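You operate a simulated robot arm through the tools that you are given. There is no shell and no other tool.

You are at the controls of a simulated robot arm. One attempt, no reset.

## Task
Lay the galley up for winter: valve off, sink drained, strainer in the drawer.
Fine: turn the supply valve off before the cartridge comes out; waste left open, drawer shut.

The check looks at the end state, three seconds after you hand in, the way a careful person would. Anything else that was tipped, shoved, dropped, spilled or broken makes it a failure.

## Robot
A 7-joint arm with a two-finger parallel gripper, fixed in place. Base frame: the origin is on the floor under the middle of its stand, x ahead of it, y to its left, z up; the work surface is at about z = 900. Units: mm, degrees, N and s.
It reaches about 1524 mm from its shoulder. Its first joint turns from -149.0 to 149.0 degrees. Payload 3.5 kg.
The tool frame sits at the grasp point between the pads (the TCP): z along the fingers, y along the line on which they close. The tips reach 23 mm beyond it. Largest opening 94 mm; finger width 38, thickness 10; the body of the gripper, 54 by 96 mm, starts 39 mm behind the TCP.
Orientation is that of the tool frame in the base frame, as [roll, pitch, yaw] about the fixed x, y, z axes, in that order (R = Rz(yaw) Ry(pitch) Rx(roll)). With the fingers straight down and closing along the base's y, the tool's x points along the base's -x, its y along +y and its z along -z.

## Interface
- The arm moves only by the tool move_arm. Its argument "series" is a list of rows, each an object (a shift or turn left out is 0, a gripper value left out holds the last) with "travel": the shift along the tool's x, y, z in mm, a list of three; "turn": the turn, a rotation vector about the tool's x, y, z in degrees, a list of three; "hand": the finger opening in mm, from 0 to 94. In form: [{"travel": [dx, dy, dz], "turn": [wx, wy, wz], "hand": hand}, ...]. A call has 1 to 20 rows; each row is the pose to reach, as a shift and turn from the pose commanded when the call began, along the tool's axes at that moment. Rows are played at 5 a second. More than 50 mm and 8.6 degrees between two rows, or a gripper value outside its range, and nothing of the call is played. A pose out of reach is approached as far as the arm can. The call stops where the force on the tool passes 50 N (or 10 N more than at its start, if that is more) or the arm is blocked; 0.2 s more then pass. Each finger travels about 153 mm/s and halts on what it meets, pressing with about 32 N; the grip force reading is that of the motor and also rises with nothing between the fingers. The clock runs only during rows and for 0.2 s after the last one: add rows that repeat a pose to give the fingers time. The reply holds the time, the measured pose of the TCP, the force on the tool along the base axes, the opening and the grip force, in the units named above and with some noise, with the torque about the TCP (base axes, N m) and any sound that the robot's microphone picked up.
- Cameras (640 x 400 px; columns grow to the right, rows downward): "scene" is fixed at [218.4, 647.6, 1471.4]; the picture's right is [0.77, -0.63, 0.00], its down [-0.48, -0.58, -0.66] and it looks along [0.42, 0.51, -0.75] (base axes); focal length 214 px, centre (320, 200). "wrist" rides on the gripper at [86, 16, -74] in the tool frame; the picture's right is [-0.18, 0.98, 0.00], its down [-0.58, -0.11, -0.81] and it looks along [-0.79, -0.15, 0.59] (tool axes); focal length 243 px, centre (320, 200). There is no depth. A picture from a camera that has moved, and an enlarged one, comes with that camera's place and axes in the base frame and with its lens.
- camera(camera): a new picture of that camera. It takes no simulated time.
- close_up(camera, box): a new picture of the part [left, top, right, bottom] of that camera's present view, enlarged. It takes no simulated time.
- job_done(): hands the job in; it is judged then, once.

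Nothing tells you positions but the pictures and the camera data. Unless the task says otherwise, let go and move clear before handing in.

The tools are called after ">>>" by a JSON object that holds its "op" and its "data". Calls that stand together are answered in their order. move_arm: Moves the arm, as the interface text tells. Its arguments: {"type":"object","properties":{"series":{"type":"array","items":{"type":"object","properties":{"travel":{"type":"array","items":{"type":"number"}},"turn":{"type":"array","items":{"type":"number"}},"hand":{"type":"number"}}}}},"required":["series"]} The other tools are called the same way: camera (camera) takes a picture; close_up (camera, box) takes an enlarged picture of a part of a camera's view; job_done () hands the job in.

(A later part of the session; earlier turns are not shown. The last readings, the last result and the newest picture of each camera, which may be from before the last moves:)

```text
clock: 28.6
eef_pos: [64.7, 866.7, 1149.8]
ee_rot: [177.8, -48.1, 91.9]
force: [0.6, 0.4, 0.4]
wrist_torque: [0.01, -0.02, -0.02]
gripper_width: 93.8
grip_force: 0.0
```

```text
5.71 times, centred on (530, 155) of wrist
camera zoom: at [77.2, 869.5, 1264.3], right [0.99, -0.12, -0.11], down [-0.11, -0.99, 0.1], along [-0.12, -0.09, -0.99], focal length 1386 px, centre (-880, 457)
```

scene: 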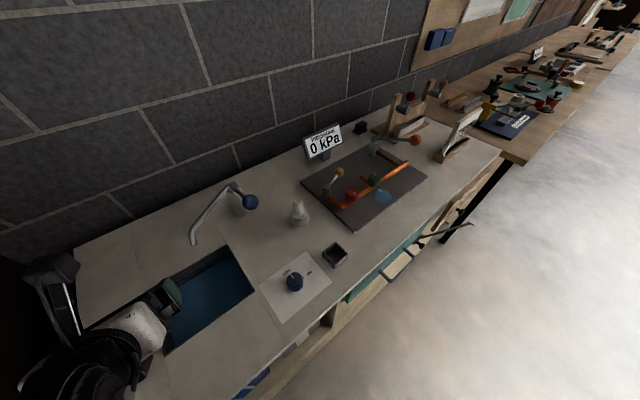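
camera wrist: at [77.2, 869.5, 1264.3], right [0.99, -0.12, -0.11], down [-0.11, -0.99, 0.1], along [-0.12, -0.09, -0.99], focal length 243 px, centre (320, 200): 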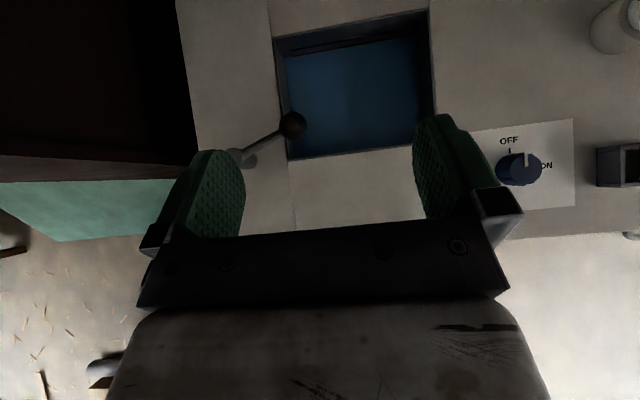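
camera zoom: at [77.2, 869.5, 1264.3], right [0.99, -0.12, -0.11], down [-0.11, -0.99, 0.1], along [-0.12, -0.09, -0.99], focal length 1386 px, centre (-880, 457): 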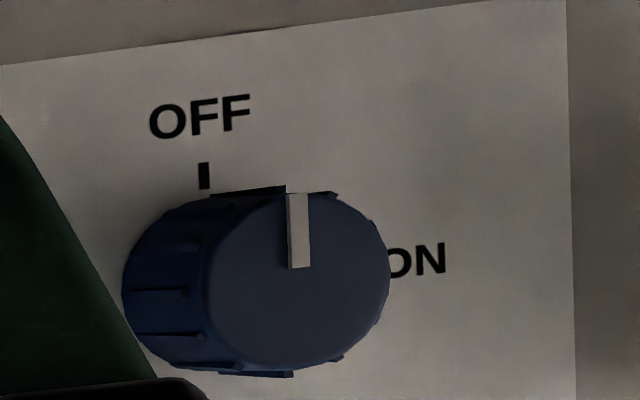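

The lever turns on a vertical post, and its ball hangs at the sink's left rim. I'll untilt, then turn to line the fingers up across the lever arm.

>>> {"op": "move_arm", "data": {"series": [{"turn": [0, -8, 0]}, {"turn": [0, -16, 0]}, {"turn": [0, -24, 0]}, {"turn": [0, -32, 0]}, {"turn": [0, -40, 0]}, {"turn": [0, -48, 0]}]}}

```text
clock: 30.0
eef_pos: [63.5, 867.4, 1149.4]
ee_rot: [178.5, 0.0, 90.2]
force: [-0.1, -0.3, 0.2]
wrist_torque: [0.01, -0.01, 0.0]
gripper_width: 94.1
grip_force: 0.2
```

>>> {"op": "move_arm", "data": {"series": [{"travel": [10, -6, 7], "turn": [0, 0, 8]}, {"travel": [20, -12, 14], "turn": [0, 0, 16]}, {"travel": [30, -18, 21], "turn": [0, 0, 24]}, {"travel": [40, -24, 28], "turn": [0, 0, 32]}, {"travel": [50, -31, 35], "turn": [0, 0, 40]}, {"travel": [60, -38, 42], "turn": [0, 0, 48]}, {"travel": [65, -42, 45], "turn": [0, 0, 56]}, {"travel": [70, -46, 49], "turn": [0, 0, 64]}, {"travel": [70, -46, 49], "turn": [0, 0, 71]}, {"travel": [70, -46, 49], "turn": [0, 0, 71]}]}}

>>> {"op": "camera", "data": {"camera": "wrist"}}

>>> {"op": "camera", "data": {"camera": "scene"}}

```text
clock: 32.2
eef_pos: [80.0, 869.1, 1145.2]
ee_rot: [178.1, -0.1, 87.9]
force: [0.2, -0.2, 0.8]
wrist_torque: [-0.02, 0.01, -0.02]
gripper_width: 94.0
grip_force: 0.1
out of reach, approached as far as the arm can: row 1, 2, 3, 4, 5, 6, 7, 8, 9, 10
```

```text
taken
camera wrist: at [96.0, 954.5, 1221.8], right [0.98, -0.22, 0.03], down [-0.16, -0.58, 0.8], along [-0.16, -0.79, -0.6], focal length 243 px, centre (320, 200)
```

wrist: 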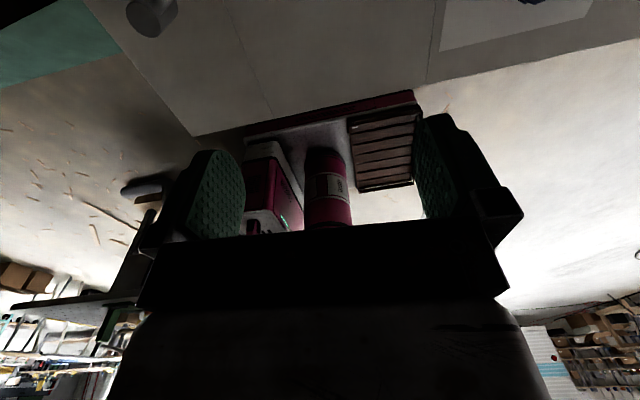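

```text
taken
```

scene: 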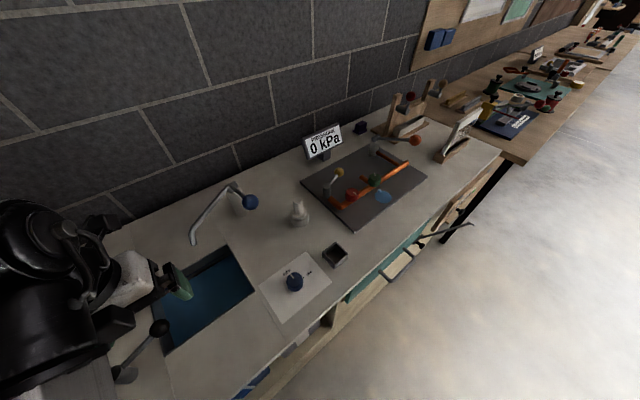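

The wrist can't turn further that way here, so I'll approach from the other side at yaw about 199, where the fingers still close across the lever arm.

>>> {"op": "move_arm", "data": {"series": [{"travel": [5, -5, 5], "turn": [0, 0, -8]}, {"travel": [10, -10, 12], "turn": [0, 0, -16]}, {"travel": [15, -15, 19], "turn": [0, 0, -24]}, {"travel": [20, -20, 26], "turn": [0, 0, -32]}, {"travel": [25, -25, 33], "turn": [0, 0, -40]}, {"travel": [30, -30, 40], "turn": [0, 0, -48]}, {"travel": [35, -35, 47], "turn": [0, 0, -56]}, {"travel": [40, -40, 54], "turn": [0, 0, -64]}, {"travel": [45, -45, 61], "turn": [0, 0, -72]}, {"travel": [50, -50, 68], "turn": [0, 0, -80]}, {"travel": [55, -55, 75], "turn": [0, 0, -88]}, {"travel": [60, -60, 82], "turn": [0, 0, -96]}, {"travel": [66, -66, 90], "turn": [0, 0, -104]}, {"travel": [66, -66, 95], "turn": [0, 0, -111]}, {"travel": [66, -66, 95], "turn": [0, 0, -111]}]}}

>>> {"op": "camera", "data": {"camera": "wrist"}}

>>> {"op": "camera", "data": {"camera": "scene"}}

```text
clock: 35.4
eef_pos: [23.4, 931.0, 1054.2]
ee_rot: [-179.4, 1.8, -160.9]
force: [0.1, 0.3, -0.3]
wrist_torque: [-0.02, 0.0, 0.01]
gripper_width: 94.0
grip_force: 0.1
```

```text
taken
camera wrist: at [-66.4, 917.7, 1125.3], right [-0.15, 0.99, 0.0], down [0.56, 0.09, 0.83], along [0.82, 0.12, -0.56], focal length 243 px, centre (320, 200)
```

wrist: 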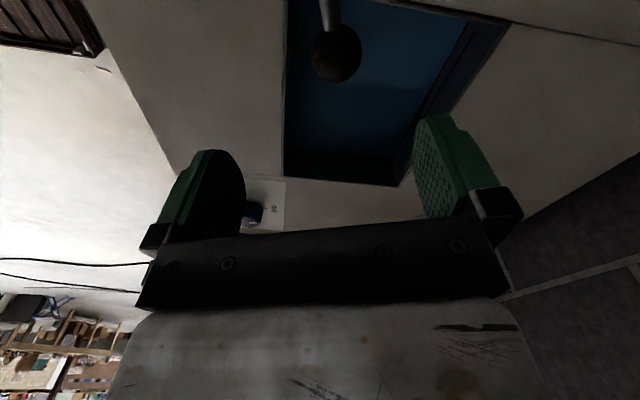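

```text
taken
```

scene: 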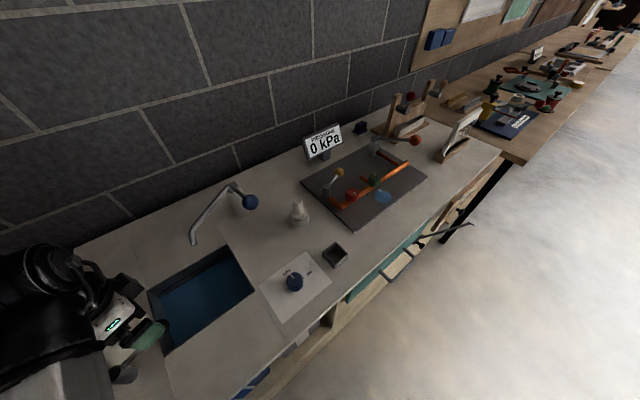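

The ball reads at about [13, 940, 950], close to my estimate, and the arm of the lever points back to the post under the camera. I'll descend with the fingers either side of the ball.

>>> {"op": "move_arm", "data": {"series": [{"travel": [3, 6, 30]}, {"travel": [6, 11, 60]}, {"travel": [6, 11, 85]}, {"travel": [6, 11, 100]}, {"travel": [6, 11, 104]}, {"travel": [6, 11, 104], "hand": 70}]}}

>>> {"op": "camera", "data": {"camera": "wrist"}}

>>> {"op": "camera", "data": {"camera": "scene"}}

```text
clock: 36.8
eef_pos: [18.1, 940.1, 948.3]
ee_rot: [-179.5, 1.8, -161.1]
force: [0.1, -0.3, -1.3]
wrist_torque: [0.02, -0.03, 0.0]
gripper_width: 70.2
grip_force: 0.1
```

```text
taken
camera wrist: at [-72.2, 927.1, 1021.2], right [-0.14, 0.99, 0.0], down [0.56, 0.09, 0.83], along [0.82, 0.12, -0.56], focal length 243 px, centre (320, 200)
```

wrist: 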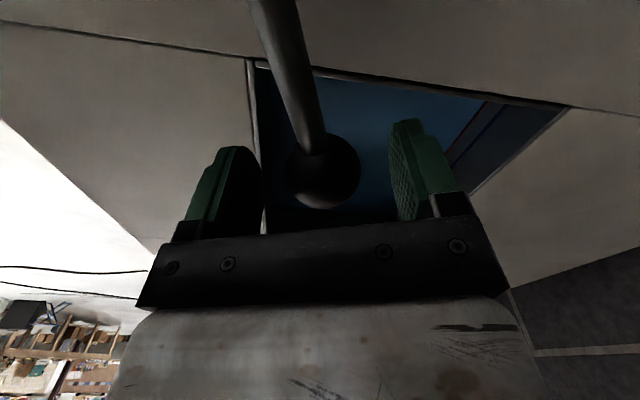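

```text
taken
```

scene: 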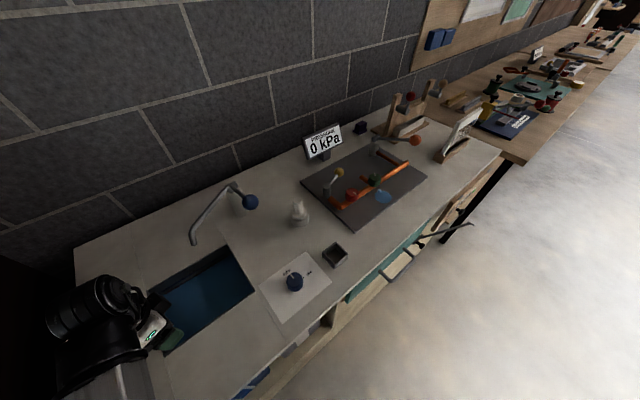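

The ball sits centred between the fingers, so I'll close on it.

>>> {"op": "move_arm", "data": {"series": [{"hand": 50}, {"hand": 38}, {"hand": 30}, {"hand": 24}, {"hand": 24}]}}

>>> {"op": "camera", "data": {"camera": "wrist"}}

```text
clock: 38.0
eef_pos: [18.0, 941.0, 949.3]
ee_rot: [-179.5, 1.9, -161.1]
force: [-4.2, 16.0, 1.3]
wrist_torque: [0.19, 0.18, -0.39]
gripper_width: 35.4
grip_force: 44.6
```

```text
taken
camera wrist: at [-72.6, 928.3, 1021.2], right [-0.14, 0.99, 0.0], down [0.56, 0.08, 0.83], along [0.82, 0.12, -0.56], focal length 243 px, centre (320, 200)
```

wrist: 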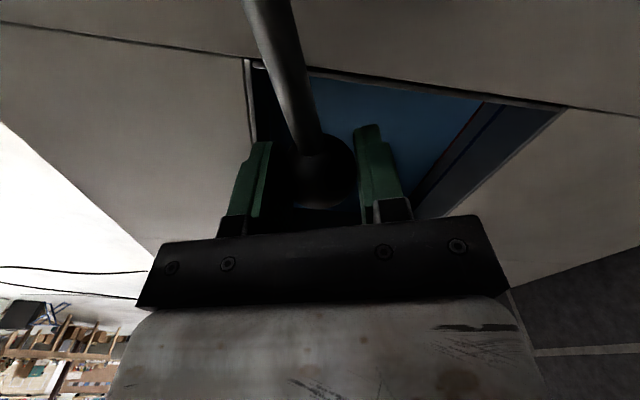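

The ball is held. I'll nudge it gently counter-clockwise and watch the force.

>>> {"op": "move_arm", "data": {"series": [{"travel": [0, 3, 0]}, {"travel": [0, 6, 0]}, {"travel": [0, 9, 0]}]}}

```text
clock: 38.8
eef_pos: [14.8, 947.0, 949.3]
ee_rot: [-179.3, 1.8, -161.1]
force: [4.7, -7.0, -1.3]
wrist_torque: [-0.07, -0.1, 0.59]
gripper_width: 35.5
grip_force: 44.9
```

>>> {"op": "move_arm", "data": {"series": [{"travel": [0.1, 4, 0], "turn": [0, 0, -2.5]}, {"travel": [0.4, 8, 0], "turn": [0, 0, -5]}, {"travel": [0.8, 12, 0], "turn": [0, 0, -7.5]}, {"travel": [1.4, 16, 0], "turn": [0, 0, -10]}]}}

>>> {"op": "camera", "data": {"camera": "wrist"}}

>>> {"op": "camera", "data": {"camera": "scene"}}

```text
clock: 39.8
eef_pos: [5.6, 963.6, 950.4]
ee_rot: [-179.1, 1.5, -150.8]
force: [-10.4, -6.2, 8.6]
wrist_torque: [0.4, -0.6, -0.04]
gripper_width: 35.4
grip_force: 44.7
```

```text
taken
camera wrist: at [-79.8, 934.6, 1021.2], right [-0.32, 0.95, -0.01], down [0.53, 0.19, 0.82], along [0.78, 0.26, -0.57], focal length 243 px, centre (320, 200)
```

wrist: 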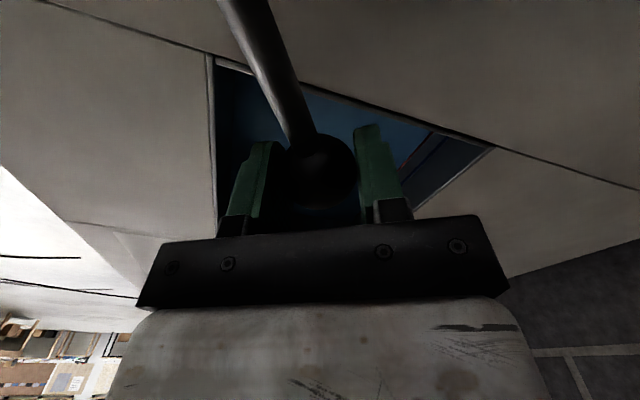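

```text
taken
```

scene: 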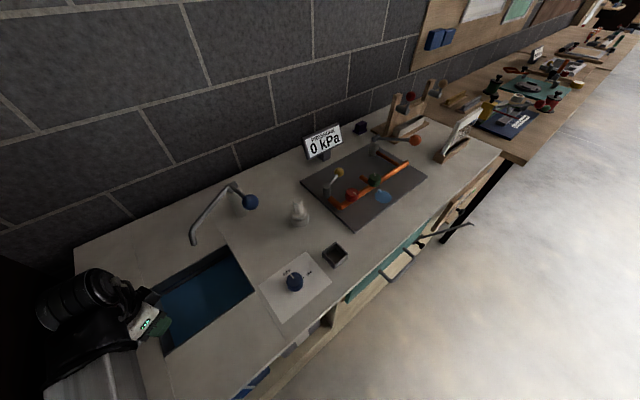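

The lever moves freely that way at low force, so I'll continue along its arc about the post.

>>> {"op": "move_arm", "data": {"series": [{"travel": [0.8, 5.3, 0], "turn": [0, 0, -3]}, {"travel": [2, 10.6, 0], "turn": [0, 0, -6]}, {"travel": [3.4, 15.6, 0], "turn": [0, 0, -9]}, {"travel": [5.2, 20.8, 0], "turn": [0, 0, -12]}, {"travel": [7.2, 25.7, 0], "turn": [0, 0, -15]}, {"travel": [9.4, 30.5, 0], "turn": [0, 0, -18]}]}}

>>> {"op": "camera", "data": {"camera": "wrist"}}

>>> {"op": "close_up", "data": {"camera": "scene", "box": [60, 220, 268, 350]}}

```text
clock: 41.2
eef_pos: [-15.6, 984.8, 948.8]
ee_rot: [-178.6, 1.2, -132.9]
force: [-1.9, -10.6, 8.0]
wrist_torque: [0.2, -0.51, 0.34]
gripper_width: 35.2
grip_force: 45.1
```

```text
taken
camera wrist: at [-88.7, 933.0, 1021.2], right [-0.59, 0.81, -0.02], down [0.45, 0.35, 0.82], along [0.67, 0.48, -0.57], focal length 243 px, centre (320, 200)
```

wrist: 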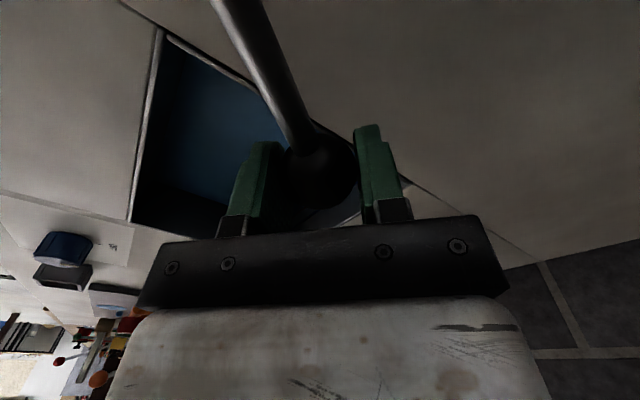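

```text
3.08 times, centred on (164, 285) of scene
camera zoom: at [218.4, 647.6, 1471.4], right [0.77, -0.63, 0.0], down [-0.48, -0.58, -0.66], along [0.42, 0.51, -0.75], focal length 660 px, centre (800, -62)
```

zoom: 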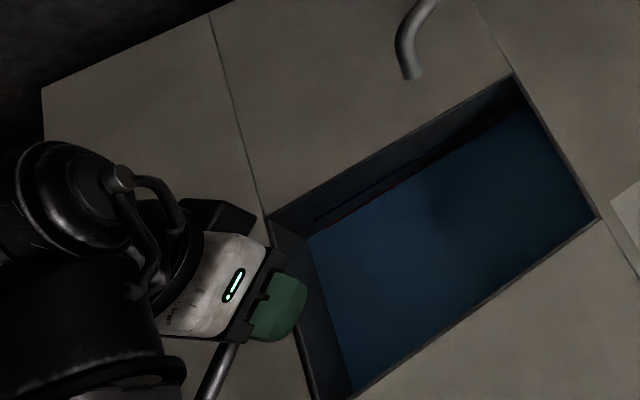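

>>> {"op": "move_arm", "data": {"series": [{"travel": [1.1, 5.2, 0], "turn": [0, 0, -1.7]}, {"travel": [2.5, 10.4, 0], "turn": [0, 0, -3.3]}, {"travel": [4.2, 15.5, 0], "turn": [0, 0, -5]}, {"travel": [6, 20.5, 0], "turn": [0, 0, -6.7]}, {"travel": [8, 25.2, 0], "turn": [0, 0, -8.3]}, {"travel": [10.2, 29.8, 0], "turn": [0, 0, -10]}]}}

>>> {"op": "camera", "data": {"camera": "wrist"}}

>>> {"op": "close_up", "data": {"camera": "scene", "box": [60, 220, 268, 350]}}

```text
clock: 42.6
eef_pos: [-44.2, 998.5, 947.2]
ee_rot: [-178.5, 1.1, -123.1]
force: [7.1, 4.7, 15.9]
wrist_torque: [0.24, -0.07, 0.4]
gripper_width: 35.3
grip_force: 44.8
```

```text
taken
camera wrist: at [-107.5, 934.6, 1020.2], right [-0.72, 0.69, -0.02], down [0.38, 0.43, 0.82], along [0.58, 0.58, -0.57], focal length 243 px, centre (320, 200)
```

wrist: 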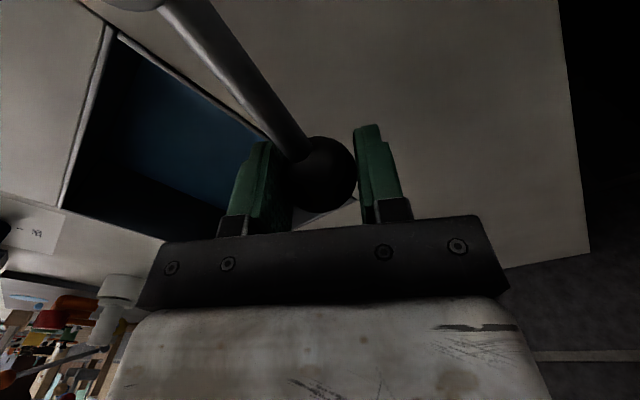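

```text
3.08 times, centred on (164, 285) of scene
camera zoom: at [218.4, 647.6, 1471.4], right [0.77, -0.63, 0.0], down [-0.48, -0.58, -0.66], along [0.42, 0.51, -0.75], focal length 660 px, centre (800, -62)
```

zoom: 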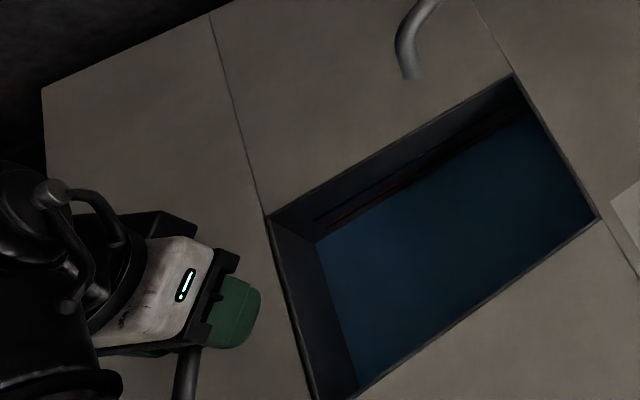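

The water level is falling, so this direction opens the waste. I'll push it further open.

>>> {"op": "move_arm", "data": {"series": [{"travel": [2.8, 5.1, 0], "turn": [0, 0, -1.5]}, {"travel": [5.3, 10.7, 0], "turn": [0, 0, -3]}, {"travel": [8, 16, 0], "turn": [0, 0, -4.5]}, {"travel": [11.2, 21.1, 0], "turn": [0, 0, -6]}]}}

>>> {"op": "camera", "data": {"camera": "wrist"}}

>>> {"op": "close_up", "data": {"camera": "scene", "box": [60, 220, 268, 350]}}

```text
clock: 43.6
eef_pos: [-68.5, 1000.5, 947.5]
ee_rot: [-178.3, 0.8, -117.0]
force: [5.7, 1.9, 6.4]
wrist_torque: [0.49, -0.28, 0.5]
gripper_width: 35.2
grip_force: 44.7
```

```text
taken
camera wrist: at [-124.4, 930.4, 1019.8], right [-0.79, 0.61, -0.03], down [0.33, 0.47, 0.82], along [0.51, 0.64, -0.58], focal length 243 px, centre (320, 200)
```

wrist: 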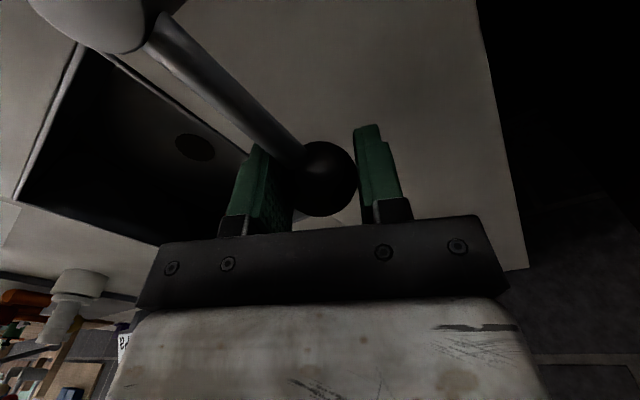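

```text
3.08 times, centred on (164, 285) of scene
camera zoom: at [218.4, 647.6, 1471.4], right [0.77, -0.63, 0.0], down [-0.48, -0.58, -0.66], along [0.42, 0.51, -0.75], focal length 660 px, centre (800, -62)
```

zoom: 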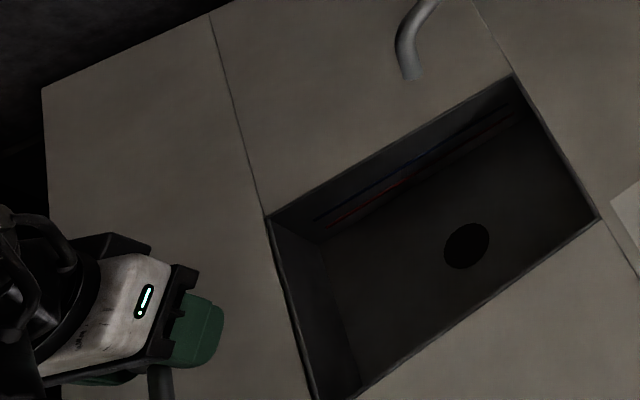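

The sink has drained and the drain hole is visible. I'll press slightly further to see whether the lever has a stop.

>>> {"op": "move_arm", "data": {"series": [{"travel": [2, 4.5, 0], "turn": [0, 0, -0.7]}, {"travel": [5, 9, 0], "turn": [0, 0, -1.3]}, {"travel": [8, 13.2, 0], "turn": [0, 0, -2]}]}}

>>> {"op": "camera", "data": {"camera": "wrist"}}

```text
clock: 44.4
eef_pos: [-71.3, 999.6, 947.2]
ee_rot: [-177.5, 1.1, -115.9]
force: [25.3, 1.0, 2.5]
wrist_torque: [-0.8, 0.53, 0.19]
gripper_width: 35.3
grip_force: 45.0
stopped in row 3: the force on the tool passed its limit at 54 N (the readings are from after the stop); the commanded pose is now the measured one
```

```text
taken
camera wrist: at [-127.1, 928.9, 1018.8], right [-0.8, 0.59, -0.04], down [0.31, 0.48, 0.82], along [0.51, 0.65, -0.57], focal length 243 px, centre (320, 200)
```

wrist: 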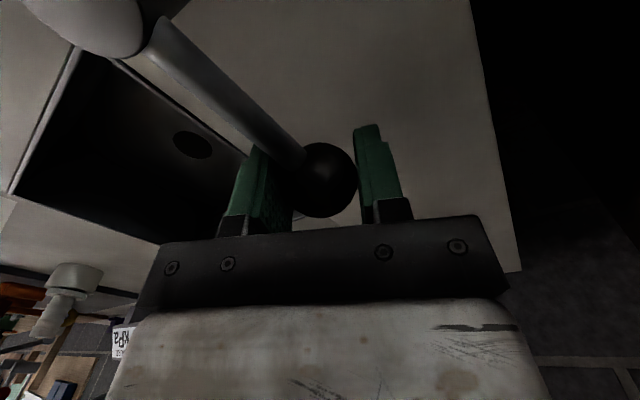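

The lever is against its end stop, about 70 degrees from where it started, so the waste is fully open. I'll release it and lift away.

>>> {"op": "move_arm", "data": {"series": [{"hand": 45}, {"hand": 60}, {"hand": 66}, {"travel": [0, 0, -15]}, {"travel": [0, 0, -50]}, {"travel": [0, 0, -95]}, {"travel": [0, 0, -140]}]}}

>>> {"op": "camera", "data": {"camera": "scene"}}

>>> {"op": "camera", "data": {"camera": "wrist"}}

```text
clock: 46.0
eef_pos: [-82.2, 1000.7, 1085.4]
ee_rot: [-177.7, 1.1, -115.8]
force: [0.0, 1.6, -0.2]
wrist_torque: [0.02, 0.01, -0.01]
gripper_width: 66.0
grip_force: 0.0
```

```text
taken
```

scene: 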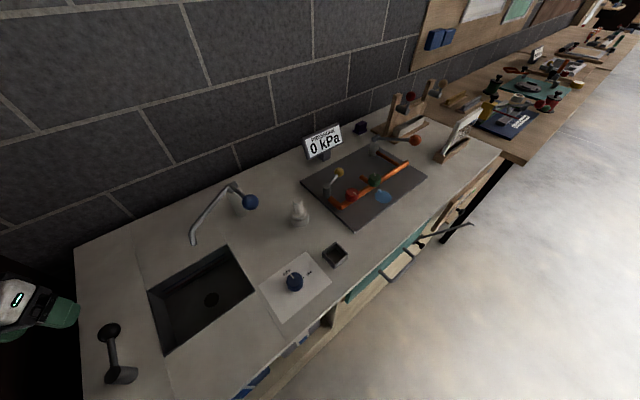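

```text
taken
camera wrist: at [-137.9, 929.4, 1157.5], right [-0.8, 0.59, -0.04], down [0.31, 0.48, 0.82], along [0.5, 0.65, -0.57], focal length 243 px, centre (320, 200)
```

wrist: 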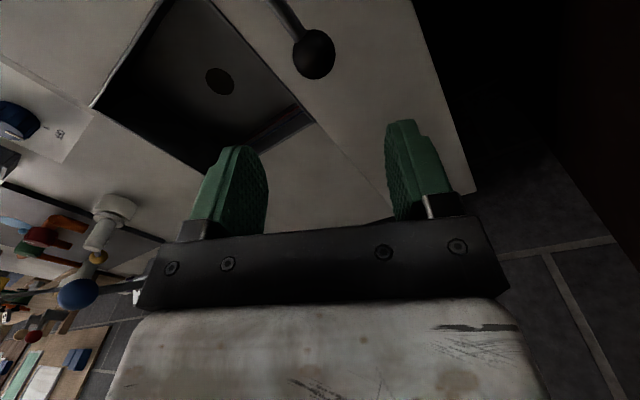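

The scene view confirms an empty sink and the lever swung to open. Now for the drawer: I'll bring the arm back over the front of the counter.

>>> {"op": "move_arm", "data": {"series": [{"travel": [3, -25, -15], "turn": [0, 0, 5]}, {"travel": [6, -60, -30], "turn": [0, 0, 12]}, {"travel": [9, -100, -45], "turn": [0, 0, 19]}, {"travel": [12, -140, -60], "turn": [0, 0, 26]}, {"travel": [16, -180, -70], "turn": [0, 0, 33]}, {"travel": [20, -222, -80], "turn": [0, 0, 40]}, {"travel": [24, -264, -88], "turn": [0, 0, 47]}, {"travel": [28, -306, -95], "turn": [0, 0, 54]}, {"travel": [32, -346, -95], "turn": [0, 0, 60]}, {"travel": [36, -386, -95], "turn": [0, 0, 64]}, {"travel": [36, -386, -95], "turn": [0, 0, 64]}]}}

```text
clock: 48.4
eef_pos: [251.1, 804.7, 1185.4]
ee_rot: [179.2, 2.9, -179.8]
force: [0.9, -0.7, 0.9]
wrist_torque: [0.01, 0.02, -0.03]
gripper_width: 65.7
grip_force: 0.1
out of reach, approached as far as the arm can: row 8, 9, 10, 11
```

>>> {"op": "move_arm", "data": {"series": [{"travel": [-30, -24, 4], "turn": [-4, 0, 0]}, {"travel": [-61, -49, 8], "turn": [-9, 0, 0]}, {"travel": [-92, -73, 15], "turn": [-14, 0, 0]}, {"travel": [-123, -98, 25], "turn": [-19, 0, 0]}, {"travel": [-154, -122, 35], "turn": [-24, 0, 0]}, {"travel": [-185, -147, 45], "turn": [-29, 0, 0]}, {"travel": [-216, -171, 55], "turn": [-34, 0, 0]}, {"travel": [-247, -196, 65], "turn": [-39, 0, 0]}, {"travel": [-278, -220, 75], "turn": [-44, 0, 0]}, {"travel": [-309, -245, 85], "turn": [-45, 0, 0]}, {"travel": [-309, -245, 85], "turn": [-45, 0, 0]}]}}

>>> {"op": "camera", "data": {"camera": "scene"}}

>>> {"op": "camera", "data": {"camera": "wrist"}}

```text
clock: 50.8
eef_pos: [562.7, 560.1, 1112.5]
ee_rot: [135.0, 2.5, -179.7]
force: [0.7, 0.4, 0.4]
wrist_torque: [-0.01, 0.02, 0.0]
gripper_width: 66.0
grip_force: 0.0
```

```text
taken
```

scene: 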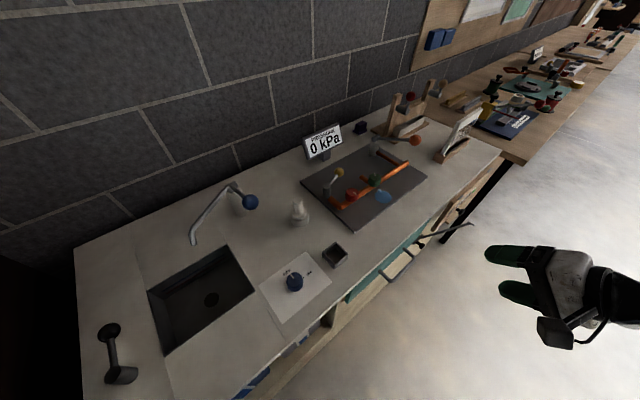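

```text
taken
camera wrist: at [473.9, 517.9, 1173.8], right [0.15, 0.7, 0.7], down [0.56, -0.64, 0.52], along [0.81, 0.32, -0.49], focal length 243 px, centre (320, 200)
```

wrist: 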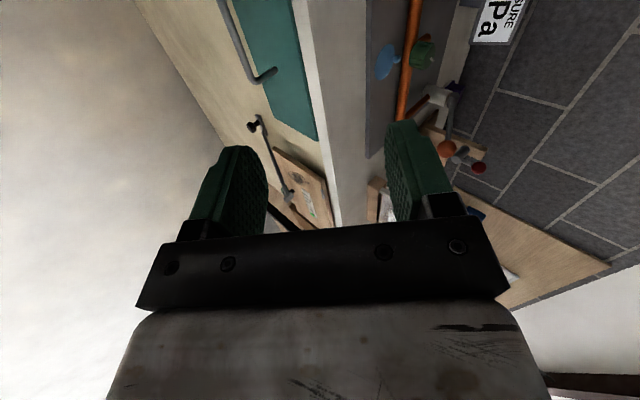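

The fingers now slope toward the drawer. I'll finish tilting them level and go down to handle height, staying back from the front.

>>> {"op": "move_arm", "data": {"series": [{"travel": [-7, -27, 27], "turn": [-5.6, 0, 0]}, {"travel": [-15, -55, 55], "turn": [-11.2, 0, 0]}, {"travel": [-22, -83, 83], "turn": [-16.8, 0, 0]}, {"travel": [-30, -110, 110], "turn": [-22.5, 0, 0]}, {"travel": [-37, -138, 138], "turn": [-28, 0, 0]}, {"travel": [-44, -165, 165], "turn": [-33.7, 0, 0]}, {"travel": [-52, -193, 193], "turn": [-39.4, 0, 0]}, {"travel": [-59, -221, 221], "turn": [-45, 0, 0]}, {"travel": [-59, -221, 221], "turn": [-45, 0, 0]}]}}

>>> {"op": "camera", "data": {"camera": "wrist"}}

>>> {"op": "camera", "data": {"camera": "scene"}}

```text
clock: 52.8
eef_pos: [635.2, 560.3, 805.0]
ee_rot: [89.9, 2.5, -179.6]
force: [0.0, -0.5, 0.8]
wrist_torque: [0.01, 0.04, -0.02]
gripper_width: 66.0
grip_force: 0.0
```

```text
taken
camera wrist: at [548.5, 485.5, 817.6], right [0.14, 0.0, 0.99], down [0.59, -0.8, -0.08], along [0.8, 0.6, -0.11], focal length 243 px, centre (320, 200)
```

wrist: 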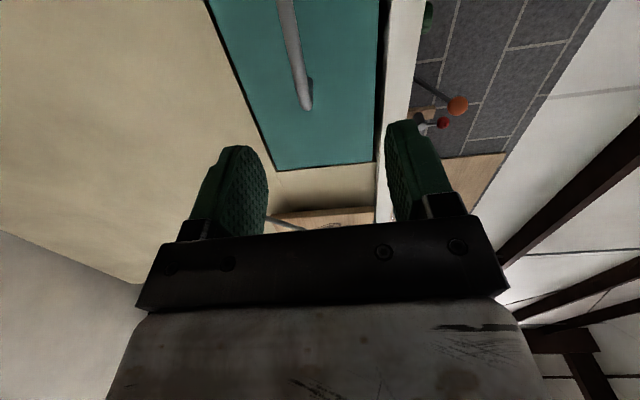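

```text
taken
```

scene: 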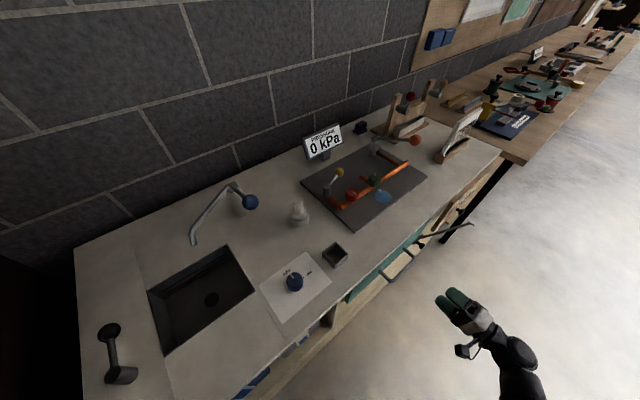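

The handle bar is at z near 787 and y near 699, spanning x 565–684. I'll level the fingers and move in to straddle the bar.

>>> {"op": "move_arm", "data": {"series": [{"travel": [13, -17, 30], "turn": [0, 0, 2.5]}, {"travel": [13, -17, 70], "turn": [0, 0, 2.5]}, {"travel": [13, -17, 90], "turn": [0, 0, 2.5]}, {"travel": [13, -17, 90], "turn": [0, 0, 2.5]}]}}

>>> {"op": "camera", "data": {"camera": "wrist"}}

```text
clock: 53.8
eef_pos: [622.7, 651.3, 790.2]
ee_rot: [90.1, -0.1, -179.7]
force: [0.0, -0.7, -0.4]
wrist_torque: [-0.02, -0.03, 0.03]
gripper_width: 66.3
grip_force: 0.1
```

```text
taken
camera wrist: at [537.2, 576.5, 805.5], right [0.18, 0.0, 0.98], down [0.58, -0.8, -0.11], along [0.79, 0.59, -0.15], focal length 243 px, centre (320, 200)
```

wrist: 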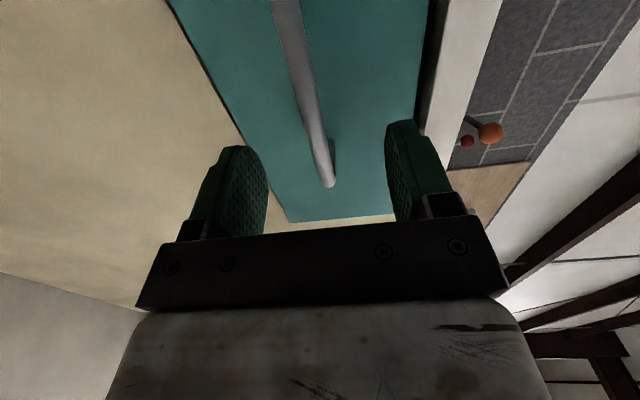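

The bar is centred between the fingers. I'll go forward 46 mm and close on it.

>>> {"op": "move_arm", "data": {"series": [{"travel": [0, -2, 16]}, {"travel": [0, -2, 32]}, {"travel": [0, -2, 46]}, {"travel": [0, -2, 46], "hand": 40}, {"travel": [0, -2, 46], "hand": 20}, {"travel": [0, -2, 46], "hand": 8}, {"travel": [0, -2, 46], "hand": 4}, {"travel": [0, -2, 46], "hand": 4}]}}

>>> {"op": "camera", "data": {"camera": "wrist"}}

```text
clock: 55.6
eef_pos: [623.6, 697.6, 785.5]
ee_rot: [90.0, 0.0, -179.7]
force: [-2.7, -4.7, -21.4]
wrist_torque: [-0.06, 0.06, -0.27]
gripper_width: 13.7
grip_force: 11.1
```

```text
taken
camera wrist: at [537.3, 622.3, 802.3], right [0.18, 0.0, 0.98], down [0.59, -0.8, -0.11], along [0.79, 0.59, -0.15], focal length 243 px, centre (320, 200)
```

wrist: 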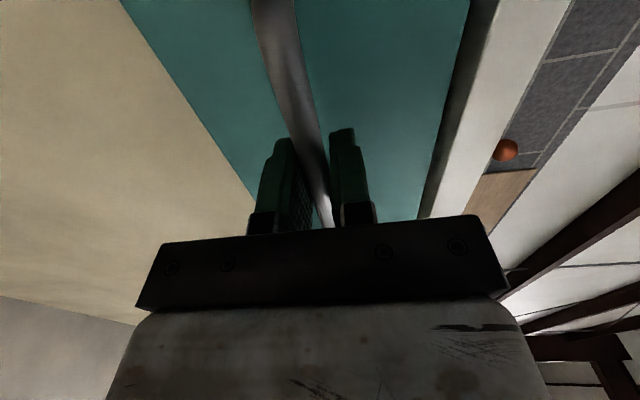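

The bar is held at 13.7 mm, but the tool sits slightly high. I'll ease it down 2 mm and then pull the drawer a little.

>>> {"op": "move_arm", "data": {"series": [{"travel": [0, -1, 0]}, {"travel": [0, -2, 0]}, {"travel": [0, -2, 0]}, {"travel": [0, -2, -8]}, {"travel": [0, -2, -16]}, {"travel": [0, -2, -25]}]}}

>>> {"op": "camera", "data": {"camera": "wrist"}}

```text
clock: 57.0
eef_pos: [624.4, 673.7, 785.3]
ee_rot: [89.9, 0.0, -179.8]
force: [5.5, 0.9, 8.1]
wrist_torque: [0.03, 0.02, 0.2]
gripper_width: 11.8
grip_force: 45.1
```

```text
taken
camera wrist: at [537.3, 598.3, 801.2], right [0.18, 0.0, 0.98], down [0.58, -0.8, -0.11], along [0.79, 0.6, -0.15], focal length 243 px, centre (320, 200)
```

wrist: 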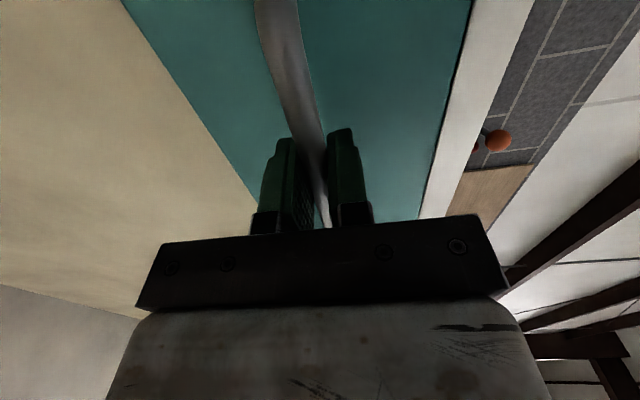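

The drawer is sliding out. I'll keep pulling steadily.

>>> {"op": "move_arm", "data": {"series": [{"travel": [0, 0, -12]}, {"travel": [0, 0, -26]}, {"travel": [0, 0, -40]}, {"travel": [0, 0, -54]}, {"travel": [0, 0, -68]}, {"travel": [0, 0, -82]}, {"travel": [0, 0, -96]}, {"travel": [0, 0, -110]}, {"travel": [0, 0, -124]}, {"travel": [0, 0, -138]}, {"travel": [0, 0, -150]}]}}

>>> {"op": "camera", "data": {"camera": "wrist"}}

>>> {"op": "camera", "data": {"camera": "scene"}}

```text
clock: 59.4
eef_pos: [623.6, 521.2, 784.5]
ee_rot: [89.9, 0.0, -179.7]
force: [-7.4, 0.7, 25.7]
wrist_torque: [0.11, 0.01, -0.06]
gripper_width: 11.8
grip_force: 45.0
```

```text
taken
camera wrist: at [537.5, 446.0, 801.1], right [0.18, 0.0, 0.98], down [0.59, -0.8, -0.11], along [0.79, 0.6, -0.15], focal length 243 px, centre (320, 200)
```

wrist: 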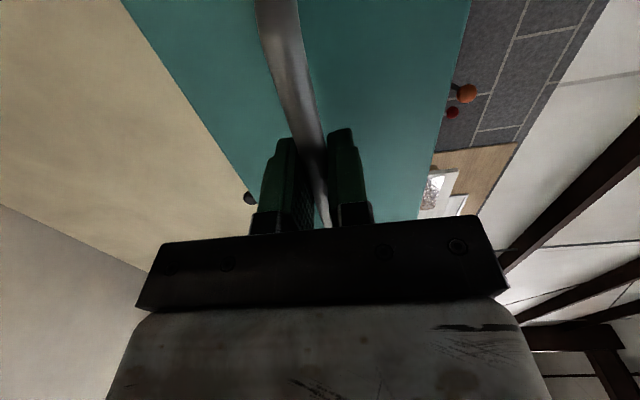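

```text
taken
```

scene: 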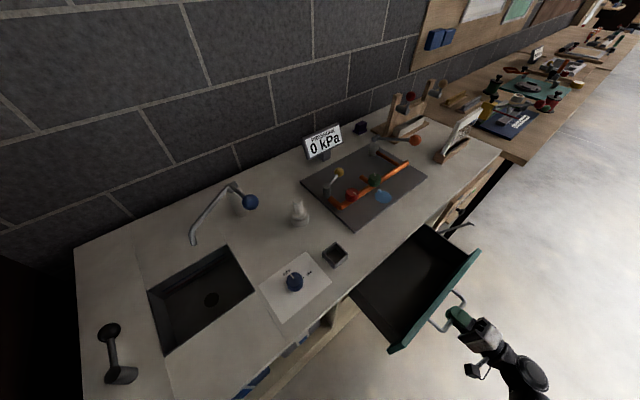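

The drawer is open about 175 mm and looks empty. I'll pull another 50 mm for room.

>>> {"op": "move_arm", "data": {"series": [{"travel": [0, 0.5, -12]}, {"travel": [0, 1, -25]}, {"travel": [0, 1, -38]}, {"travel": [0, 1, -50]}, {"travel": [0, 1, -50]}]}}

>>> {"op": "close_up", "data": {"camera": "scene", "box": [320, 200, 520, 380]}}

```text
clock: 60.6
eef_pos: [623.5, 472.9, 783.8]
ee_rot: [90.1, 0.1, -179.7]
force: [-9.4, 0.4, 9.7]
wrist_torque: [0.04, 0.19, 0.74]
gripper_width: 12.0
grip_force: 45.2
```

```text
2.22 times, centred on (420, 290) of scene
camera zoom: at [218.4, 647.6, 1471.4], right [0.77, -0.63, 0.0], down [-0.48, -0.58, -0.66], along [0.42, 0.51, -0.75], focal length 477 px, centre (98, 0)
```

zoom: 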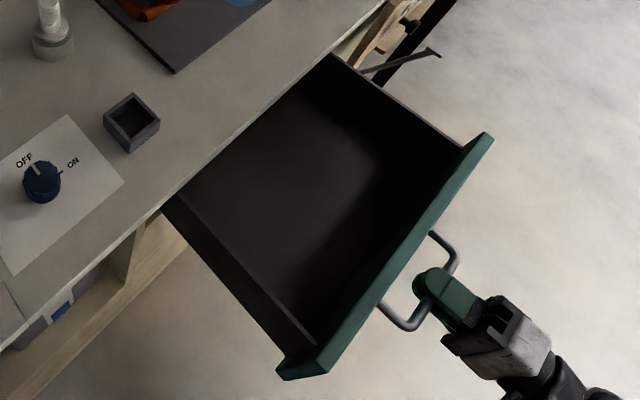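

The drawer is open about 225 mm, which is enough. I'll release the handle and back away.

>>> {"op": "move_arm", "data": {"series": [{"hand": 25}, {"hand": 50}, {"hand": 60}, {"travel": [0, 0, -20]}, {"travel": [0, 0, -50]}, {"travel": [0, 0, -80]}]}}

>>> {"op": "camera", "data": {"camera": "scene"}}

```text
clock: 62.0
eef_pos: [625.1, 391.2, 785.3]
ee_rot: [90.1, -0.1, -179.7]
force: [0.5, -1.1, 1.2]
wrist_torque: [-0.01, 0.0, 0.0]
gripper_width: 59.9
grip_force: 0.2
```

```text
taken
```

scene: 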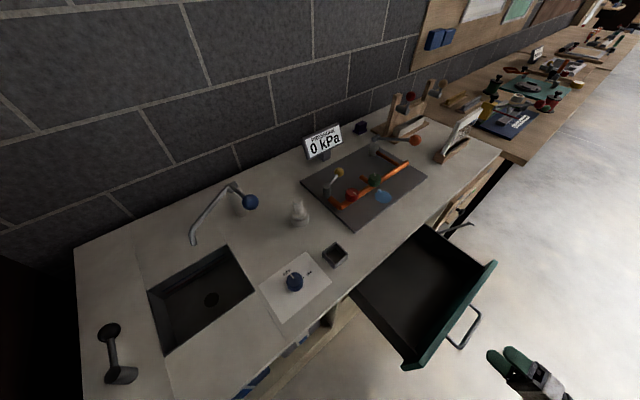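

The drawer stays open. I'll now rise up and swing over to the cartridge with the fingers pointing down.

>>> {"op": "move_arm", "data": {"series": [{"travel": [2, 40, 0], "turn": [2, 0, 0]}, {"travel": [5, 80, 0], "turn": [7, 0, 0]}, {"travel": [8, 120, 4], "turn": [12, 0, 0]}, {"travel": [11, 160, 9], "turn": [17, 0, 0]}, {"travel": [14, 200, 15], "turn": [23, 0, 0]}, {"travel": [17, 240, 21], "turn": [29, 0, 0]}, {"travel": [20, 280, 27], "turn": [35, 0, 0]}, {"travel": [23, 320, 33], "turn": [40, 0, 0]}, {"travel": [25, 365, 39], "turn": [45, 0, 0]}, {"travel": [25, 365, 39], "turn": [45, 0, 0]}]}}

```text
clock: 64.2
eef_pos: [599.2, 430.9, 1150.9]
ee_rot: [135.2, 0.0, -179.8]
force: [-0.2, -0.3, 0.9]
wrist_torque: [0.01, 0.0, 0.01]
gripper_width: 59.9
grip_force: 0.0
```

>>> {"op": "move_arm", "data": {"series": [{"travel": [14, 32, 22], "turn": [6.4, 0, 0]}, {"travel": [28, 64, 44], "turn": [12.8, 0, 0]}, {"travel": [42, 96, 67], "turn": [19.2, 0, 0]}, {"travel": [56, 128, 89], "turn": [25.7, 0, 0]}, {"travel": [71, 160, 111], "turn": [32, 0, 0]}, {"travel": [85, 192, 133], "turn": [38.5, 0, 0]}, {"travel": [99, 225, 155], "turn": [45, 0, 0]}, {"travel": [99, 225, 155], "turn": [45, 0, 0], "hand": 80}]}}

```text
clock: 66.0
eef_pos: [502.9, 703.0, 1188.7]
ee_rot: [179.2, 0.7, -179.8]
force: [0.8, 0.7, 0.5]
wrist_torque: [0.0, -0.01, -0.03]
gripper_width: 79.8
grip_force: 0.1
out of reach, approached as far as the arm can: row 7, 8
```

>>> {"op": "move_arm", "data": {"series": [{"travel": [6, 25, 3], "turn": [0, 0, 8]}, {"travel": [12, 51, 6], "turn": [0, 0, 16]}, {"travel": [18, 77, 10], "turn": [0, 0, 24]}, {"travel": [24, 102, 13], "turn": [0, 0, 32]}, {"travel": [31, 128, 16], "turn": [0, 0, 40]}, {"travel": [37, 153, 20], "turn": [0, 0, 48]}, {"travel": [43, 179, 23], "turn": [0, 0, 56]}, {"travel": [49, 205, 26], "turn": [0, 0, 64]}, {"travel": [55, 230, 29], "turn": [0, 0, 72]}, {"travel": [61, 256, 32], "turn": [0, 0, 80]}, {"travel": [68, 281, 36], "turn": [0, 0, 86]}, {"travel": [74, 307, 39], "turn": [0, 0, 90]}, {"travel": [74, 307, 39], "turn": [0, 0, 90]}]}}

>>> {"op": "camera", "data": {"camera": "wrist"}}

>>> {"op": "camera", "data": {"camera": "scene"}}

```text
clock: 68.8
eef_pos: [427.3, 1010.9, 1149.8]
ee_rot: [-180.0, 0.0, 90.2]
force: [0.3, 0.1, -1.2]
wrist_torque: [0.0, 0.04, -0.01]
gripper_width: 80.1
grip_force: 0.0
```

```text
taken
camera wrist: at [444.0, 1096.5, 1225.2], right [0.98, -0.18, 0.0], down [-0.11, -0.58, 0.81], along [-0.15, -0.79, -0.59], focal length 243 px, centre (320, 200)
```

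wrist: 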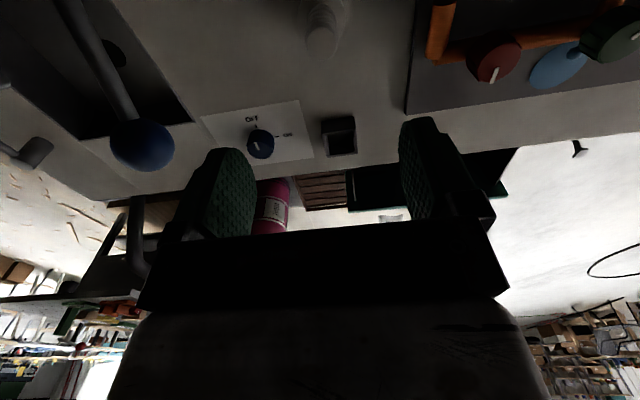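

```text
taken
```

scene: 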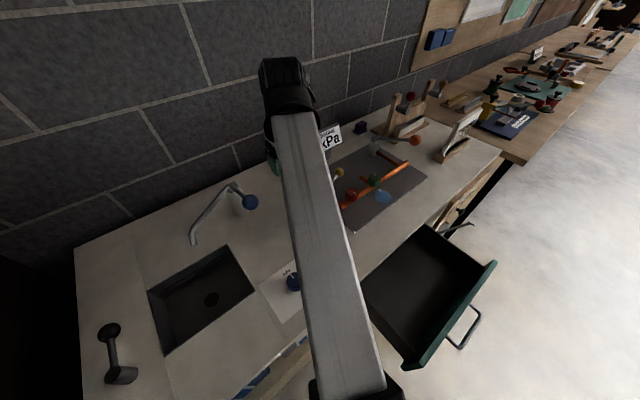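

The cartridge top is at about [430, 1013, 1000], just off my position. I'll correct and descend partway.

>>> {"op": "move_arm", "data": {"series": [{"travel": [2, 2.7, 30]}, {"travel": [2, 2.7, 60]}, {"travel": [2, 2.7, 85]}, {"travel": [2, 2.7, 100]}, {"travel": [2, 2.7, 100]}]}}

>>> {"op": "camera", "data": {"camera": "wrist"}}

```text
clock: 70.0
eef_pos: [430.2, 1011.8, 1050.6]
ee_rot: [-180.0, 0.1, 90.2]
force: [0.2, 1.1, -0.4]
wrist_torque: [0.0, 0.02, 0.01]
gripper_width: 80.0
grip_force: 0.0
```

```text
taken
camera wrist: at [445.7, 1099.3, 1124.6], right [0.98, -0.18, 0.0], down [-0.11, -0.58, 0.81], along [-0.14, -0.79, -0.59], focal length 243 px, centre (320, 200)
```

wrist: 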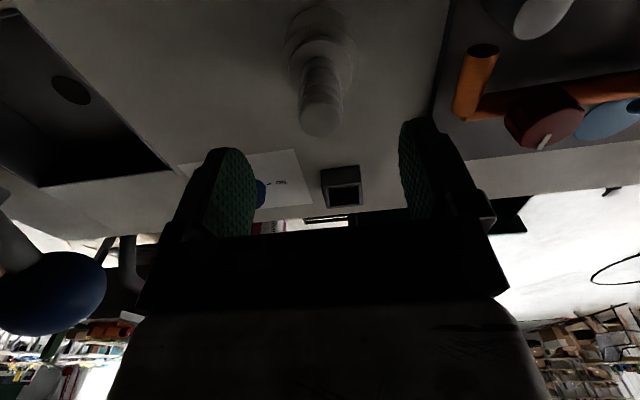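

>>> {"op": "move_arm", "data": {"series": [{"travel": [2, 0.5, 20]}, {"travel": [2, 0.5, 40]}, {"travel": [2, 0.5, 58]}, {"travel": [2, 0.5, 70]}, {"travel": [2, 0.5, 70], "hand": 60}]}}

>>> {"op": "camera", "data": {"camera": "wrist"}}

>>> {"op": "close_up", "data": {"camera": "wrist", "box": [220, 0, 420, 240]}}

```text
clock: 71.2
eef_pos: [430.8, 1014.8, 981.1]
ee_rot: [180.0, 0.0, 90.3]
force: [-0.3, -0.9, -0.1]
wrist_torque: [-0.01, -0.01, -0.02]
gripper_width: 60.2
grip_force: 0.3
```

```text
taken
camera wrist: at [446.0, 1100.4, 1055.2], right [0.98, -0.18, 0.0], down [-0.11, -0.58, 0.81], along [-0.14, -0.79, -0.59], focal length 243 px, centre (320, 200)
```

wrist: 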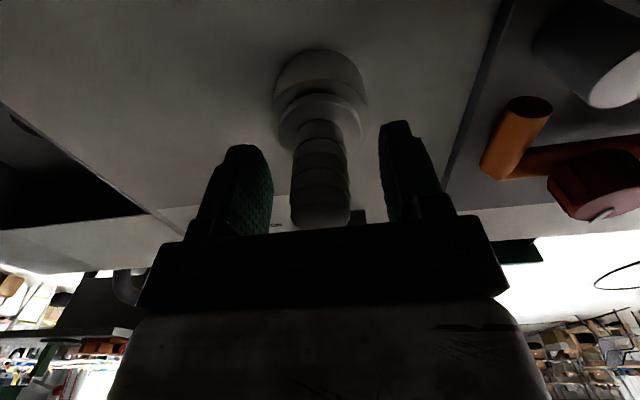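

```text
1.67 times, centred on (320, 120) of wrist
camera zoom: at [446.0, 1100.4, 1055.2], right [0.98, -0.18, 0.0], down [-0.11, -0.58, 0.81], along [-0.14, -0.79, -0.59], focal length 404 px, centre (320, 333)
```

zoom: 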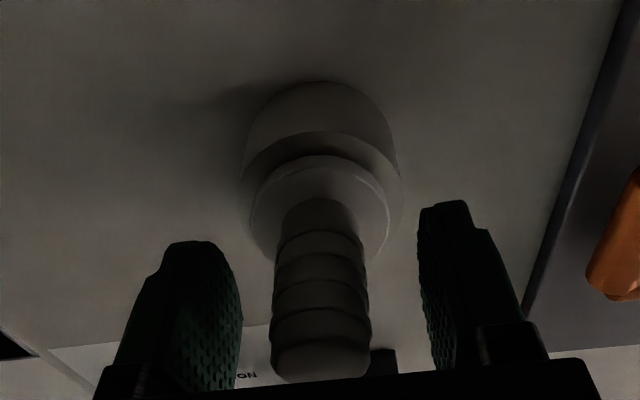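

The fingers straddle the grip well above its flange. I'll close on it.

>>> {"op": "move_arm", "data": {"series": [{"hand": 45}, {"hand": 34}, {"hand": 26}, {"hand": 18}, {"hand": 18}]}}

>>> {"op": "camera", "data": {"camera": "wrist"}}

```text
clock: 72.4
eef_pos: [430.0, 1013.5, 980.2]
ee_rot: [-180.0, 0.0, 90.2]
force: [-0.2, 0.3, -0.3]
wrist_torque: [0.0, 0.0, -0.01]
gripper_width: 25.9
grip_force: 31.7
```

```text
taken
camera wrist: at [445.9, 1100.4, 1055.4], right [0.98, -0.18, 0.0], down [-0.11, -0.58, 0.81], along [-0.14, -0.79, -0.59], focal length 243 px, centre (320, 200)
```

wrist: 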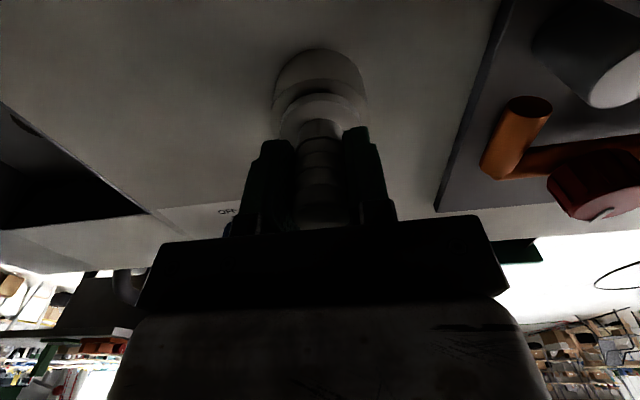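

It is held with no side force. I'll lift slowly and watch for resistance.

>>> {"op": "move_arm", "data": {"series": [{"travel": [0, 0, -4]}, {"travel": [0, 0, -8]}, {"travel": [0, 0, -12]}, {"travel": [0, 0, -16]}, {"travel": [0, 0, -20]}]}}

>>> {"op": "camera", "data": {"camera": "wrist"}}

>>> {"op": "camera", "data": {"camera": "scene"}}

```text
clock: 73.6
eef_pos: [430.8, 1014.8, 1000.9]
ee_rot: [-179.9, 0.1, 90.3]
force: [0.2, 0.1, -0.4]
wrist_torque: [-0.02, 0.01, 0.01]
gripper_width: 25.9
grip_force: 32.4
```

```text
taken
camera wrist: at [445.5, 1100.7, 1076.0], right [0.98, -0.18, 0.0], down [-0.11, -0.58, 0.81], along [-0.14, -0.79, -0.59], focal length 243 px, centre (320, 200)
```

wrist: 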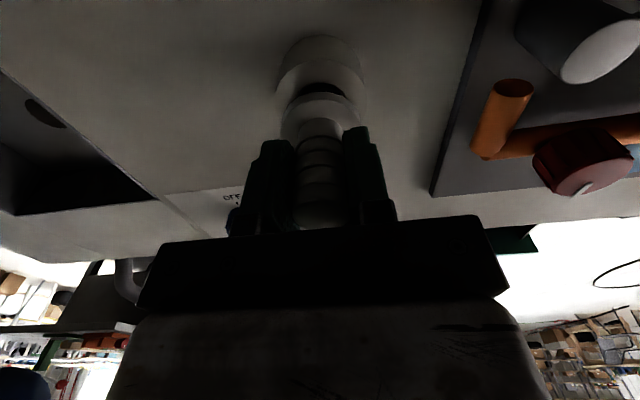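

```text
taken
```

scene: 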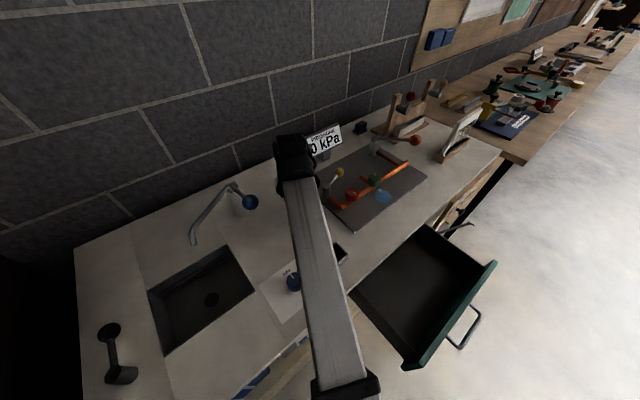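

The cartridge is coming out: a dark opening shows in the housing beneath it. I'll keep lifting.

>>> {"op": "move_arm", "data": {"series": [{"travel": [0, 0, -10]}, {"travel": [0, 0, -22]}, {"travel": [0, 0, -36]}, {"travel": [0, 0, -52]}, {"travel": [0, 0, -70]}, {"travel": [0, 0, -90]}, {"travel": [0, 0, -110]}, {"travel": [0, 0, -130]}]}}

>>> {"op": "camera", "data": {"camera": "wrist"}}

>>> {"op": "camera", "data": {"camera": "scene"}}

>>> {"op": "close_up", "data": {"camera": "wrist", "box": [240, 0, 400, 240]}}

```text
clock: 75.4
eef_pos: [430.5, 1012.8, 1129.9]
ee_rot: [180.0, 0.0, 90.3]
force: [0.5, -0.3, -1.4]
wrist_torque: [-0.01, 0.02, -0.01]
gripper_width: 25.6
grip_force: 32.1
```

```text
taken
camera wrist: at [446.4, 1099.0, 1204.8], right [0.98, -0.18, 0.0], down [-0.11, -0.58, 0.81], along [-0.14, -0.79, -0.59], focal length 243 px, centre (320, 200)
```

wrist: 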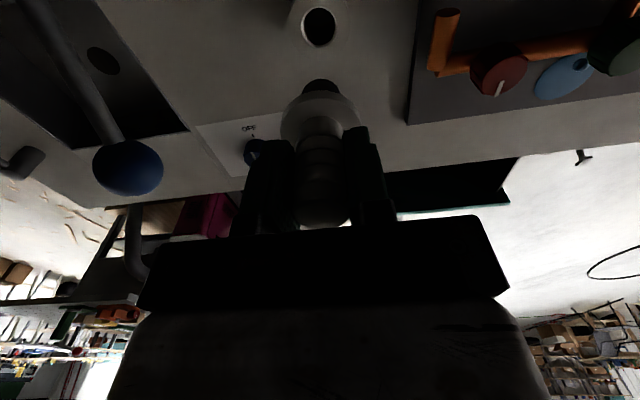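

```text
taken
```

scene: 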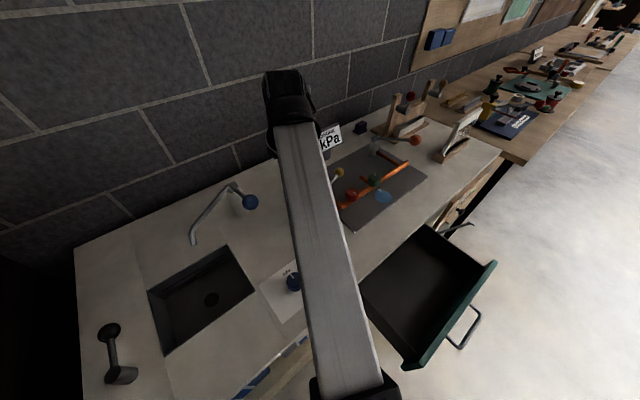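

```text
1.67 times, centred on (320, 120) of wrist
camera zoom: at [446.4, 1099.0, 1204.8], right [0.98, -0.18, 0.0], down [-0.11, -0.58, 0.81], along [-0.14, -0.79, -0.59], focal length 404 px, centre (320, 333)
```

zoom: 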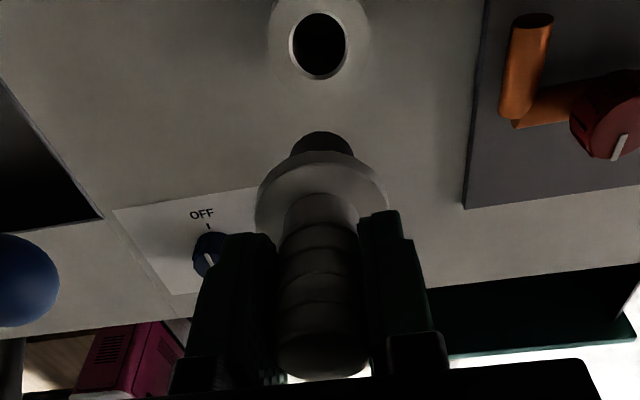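

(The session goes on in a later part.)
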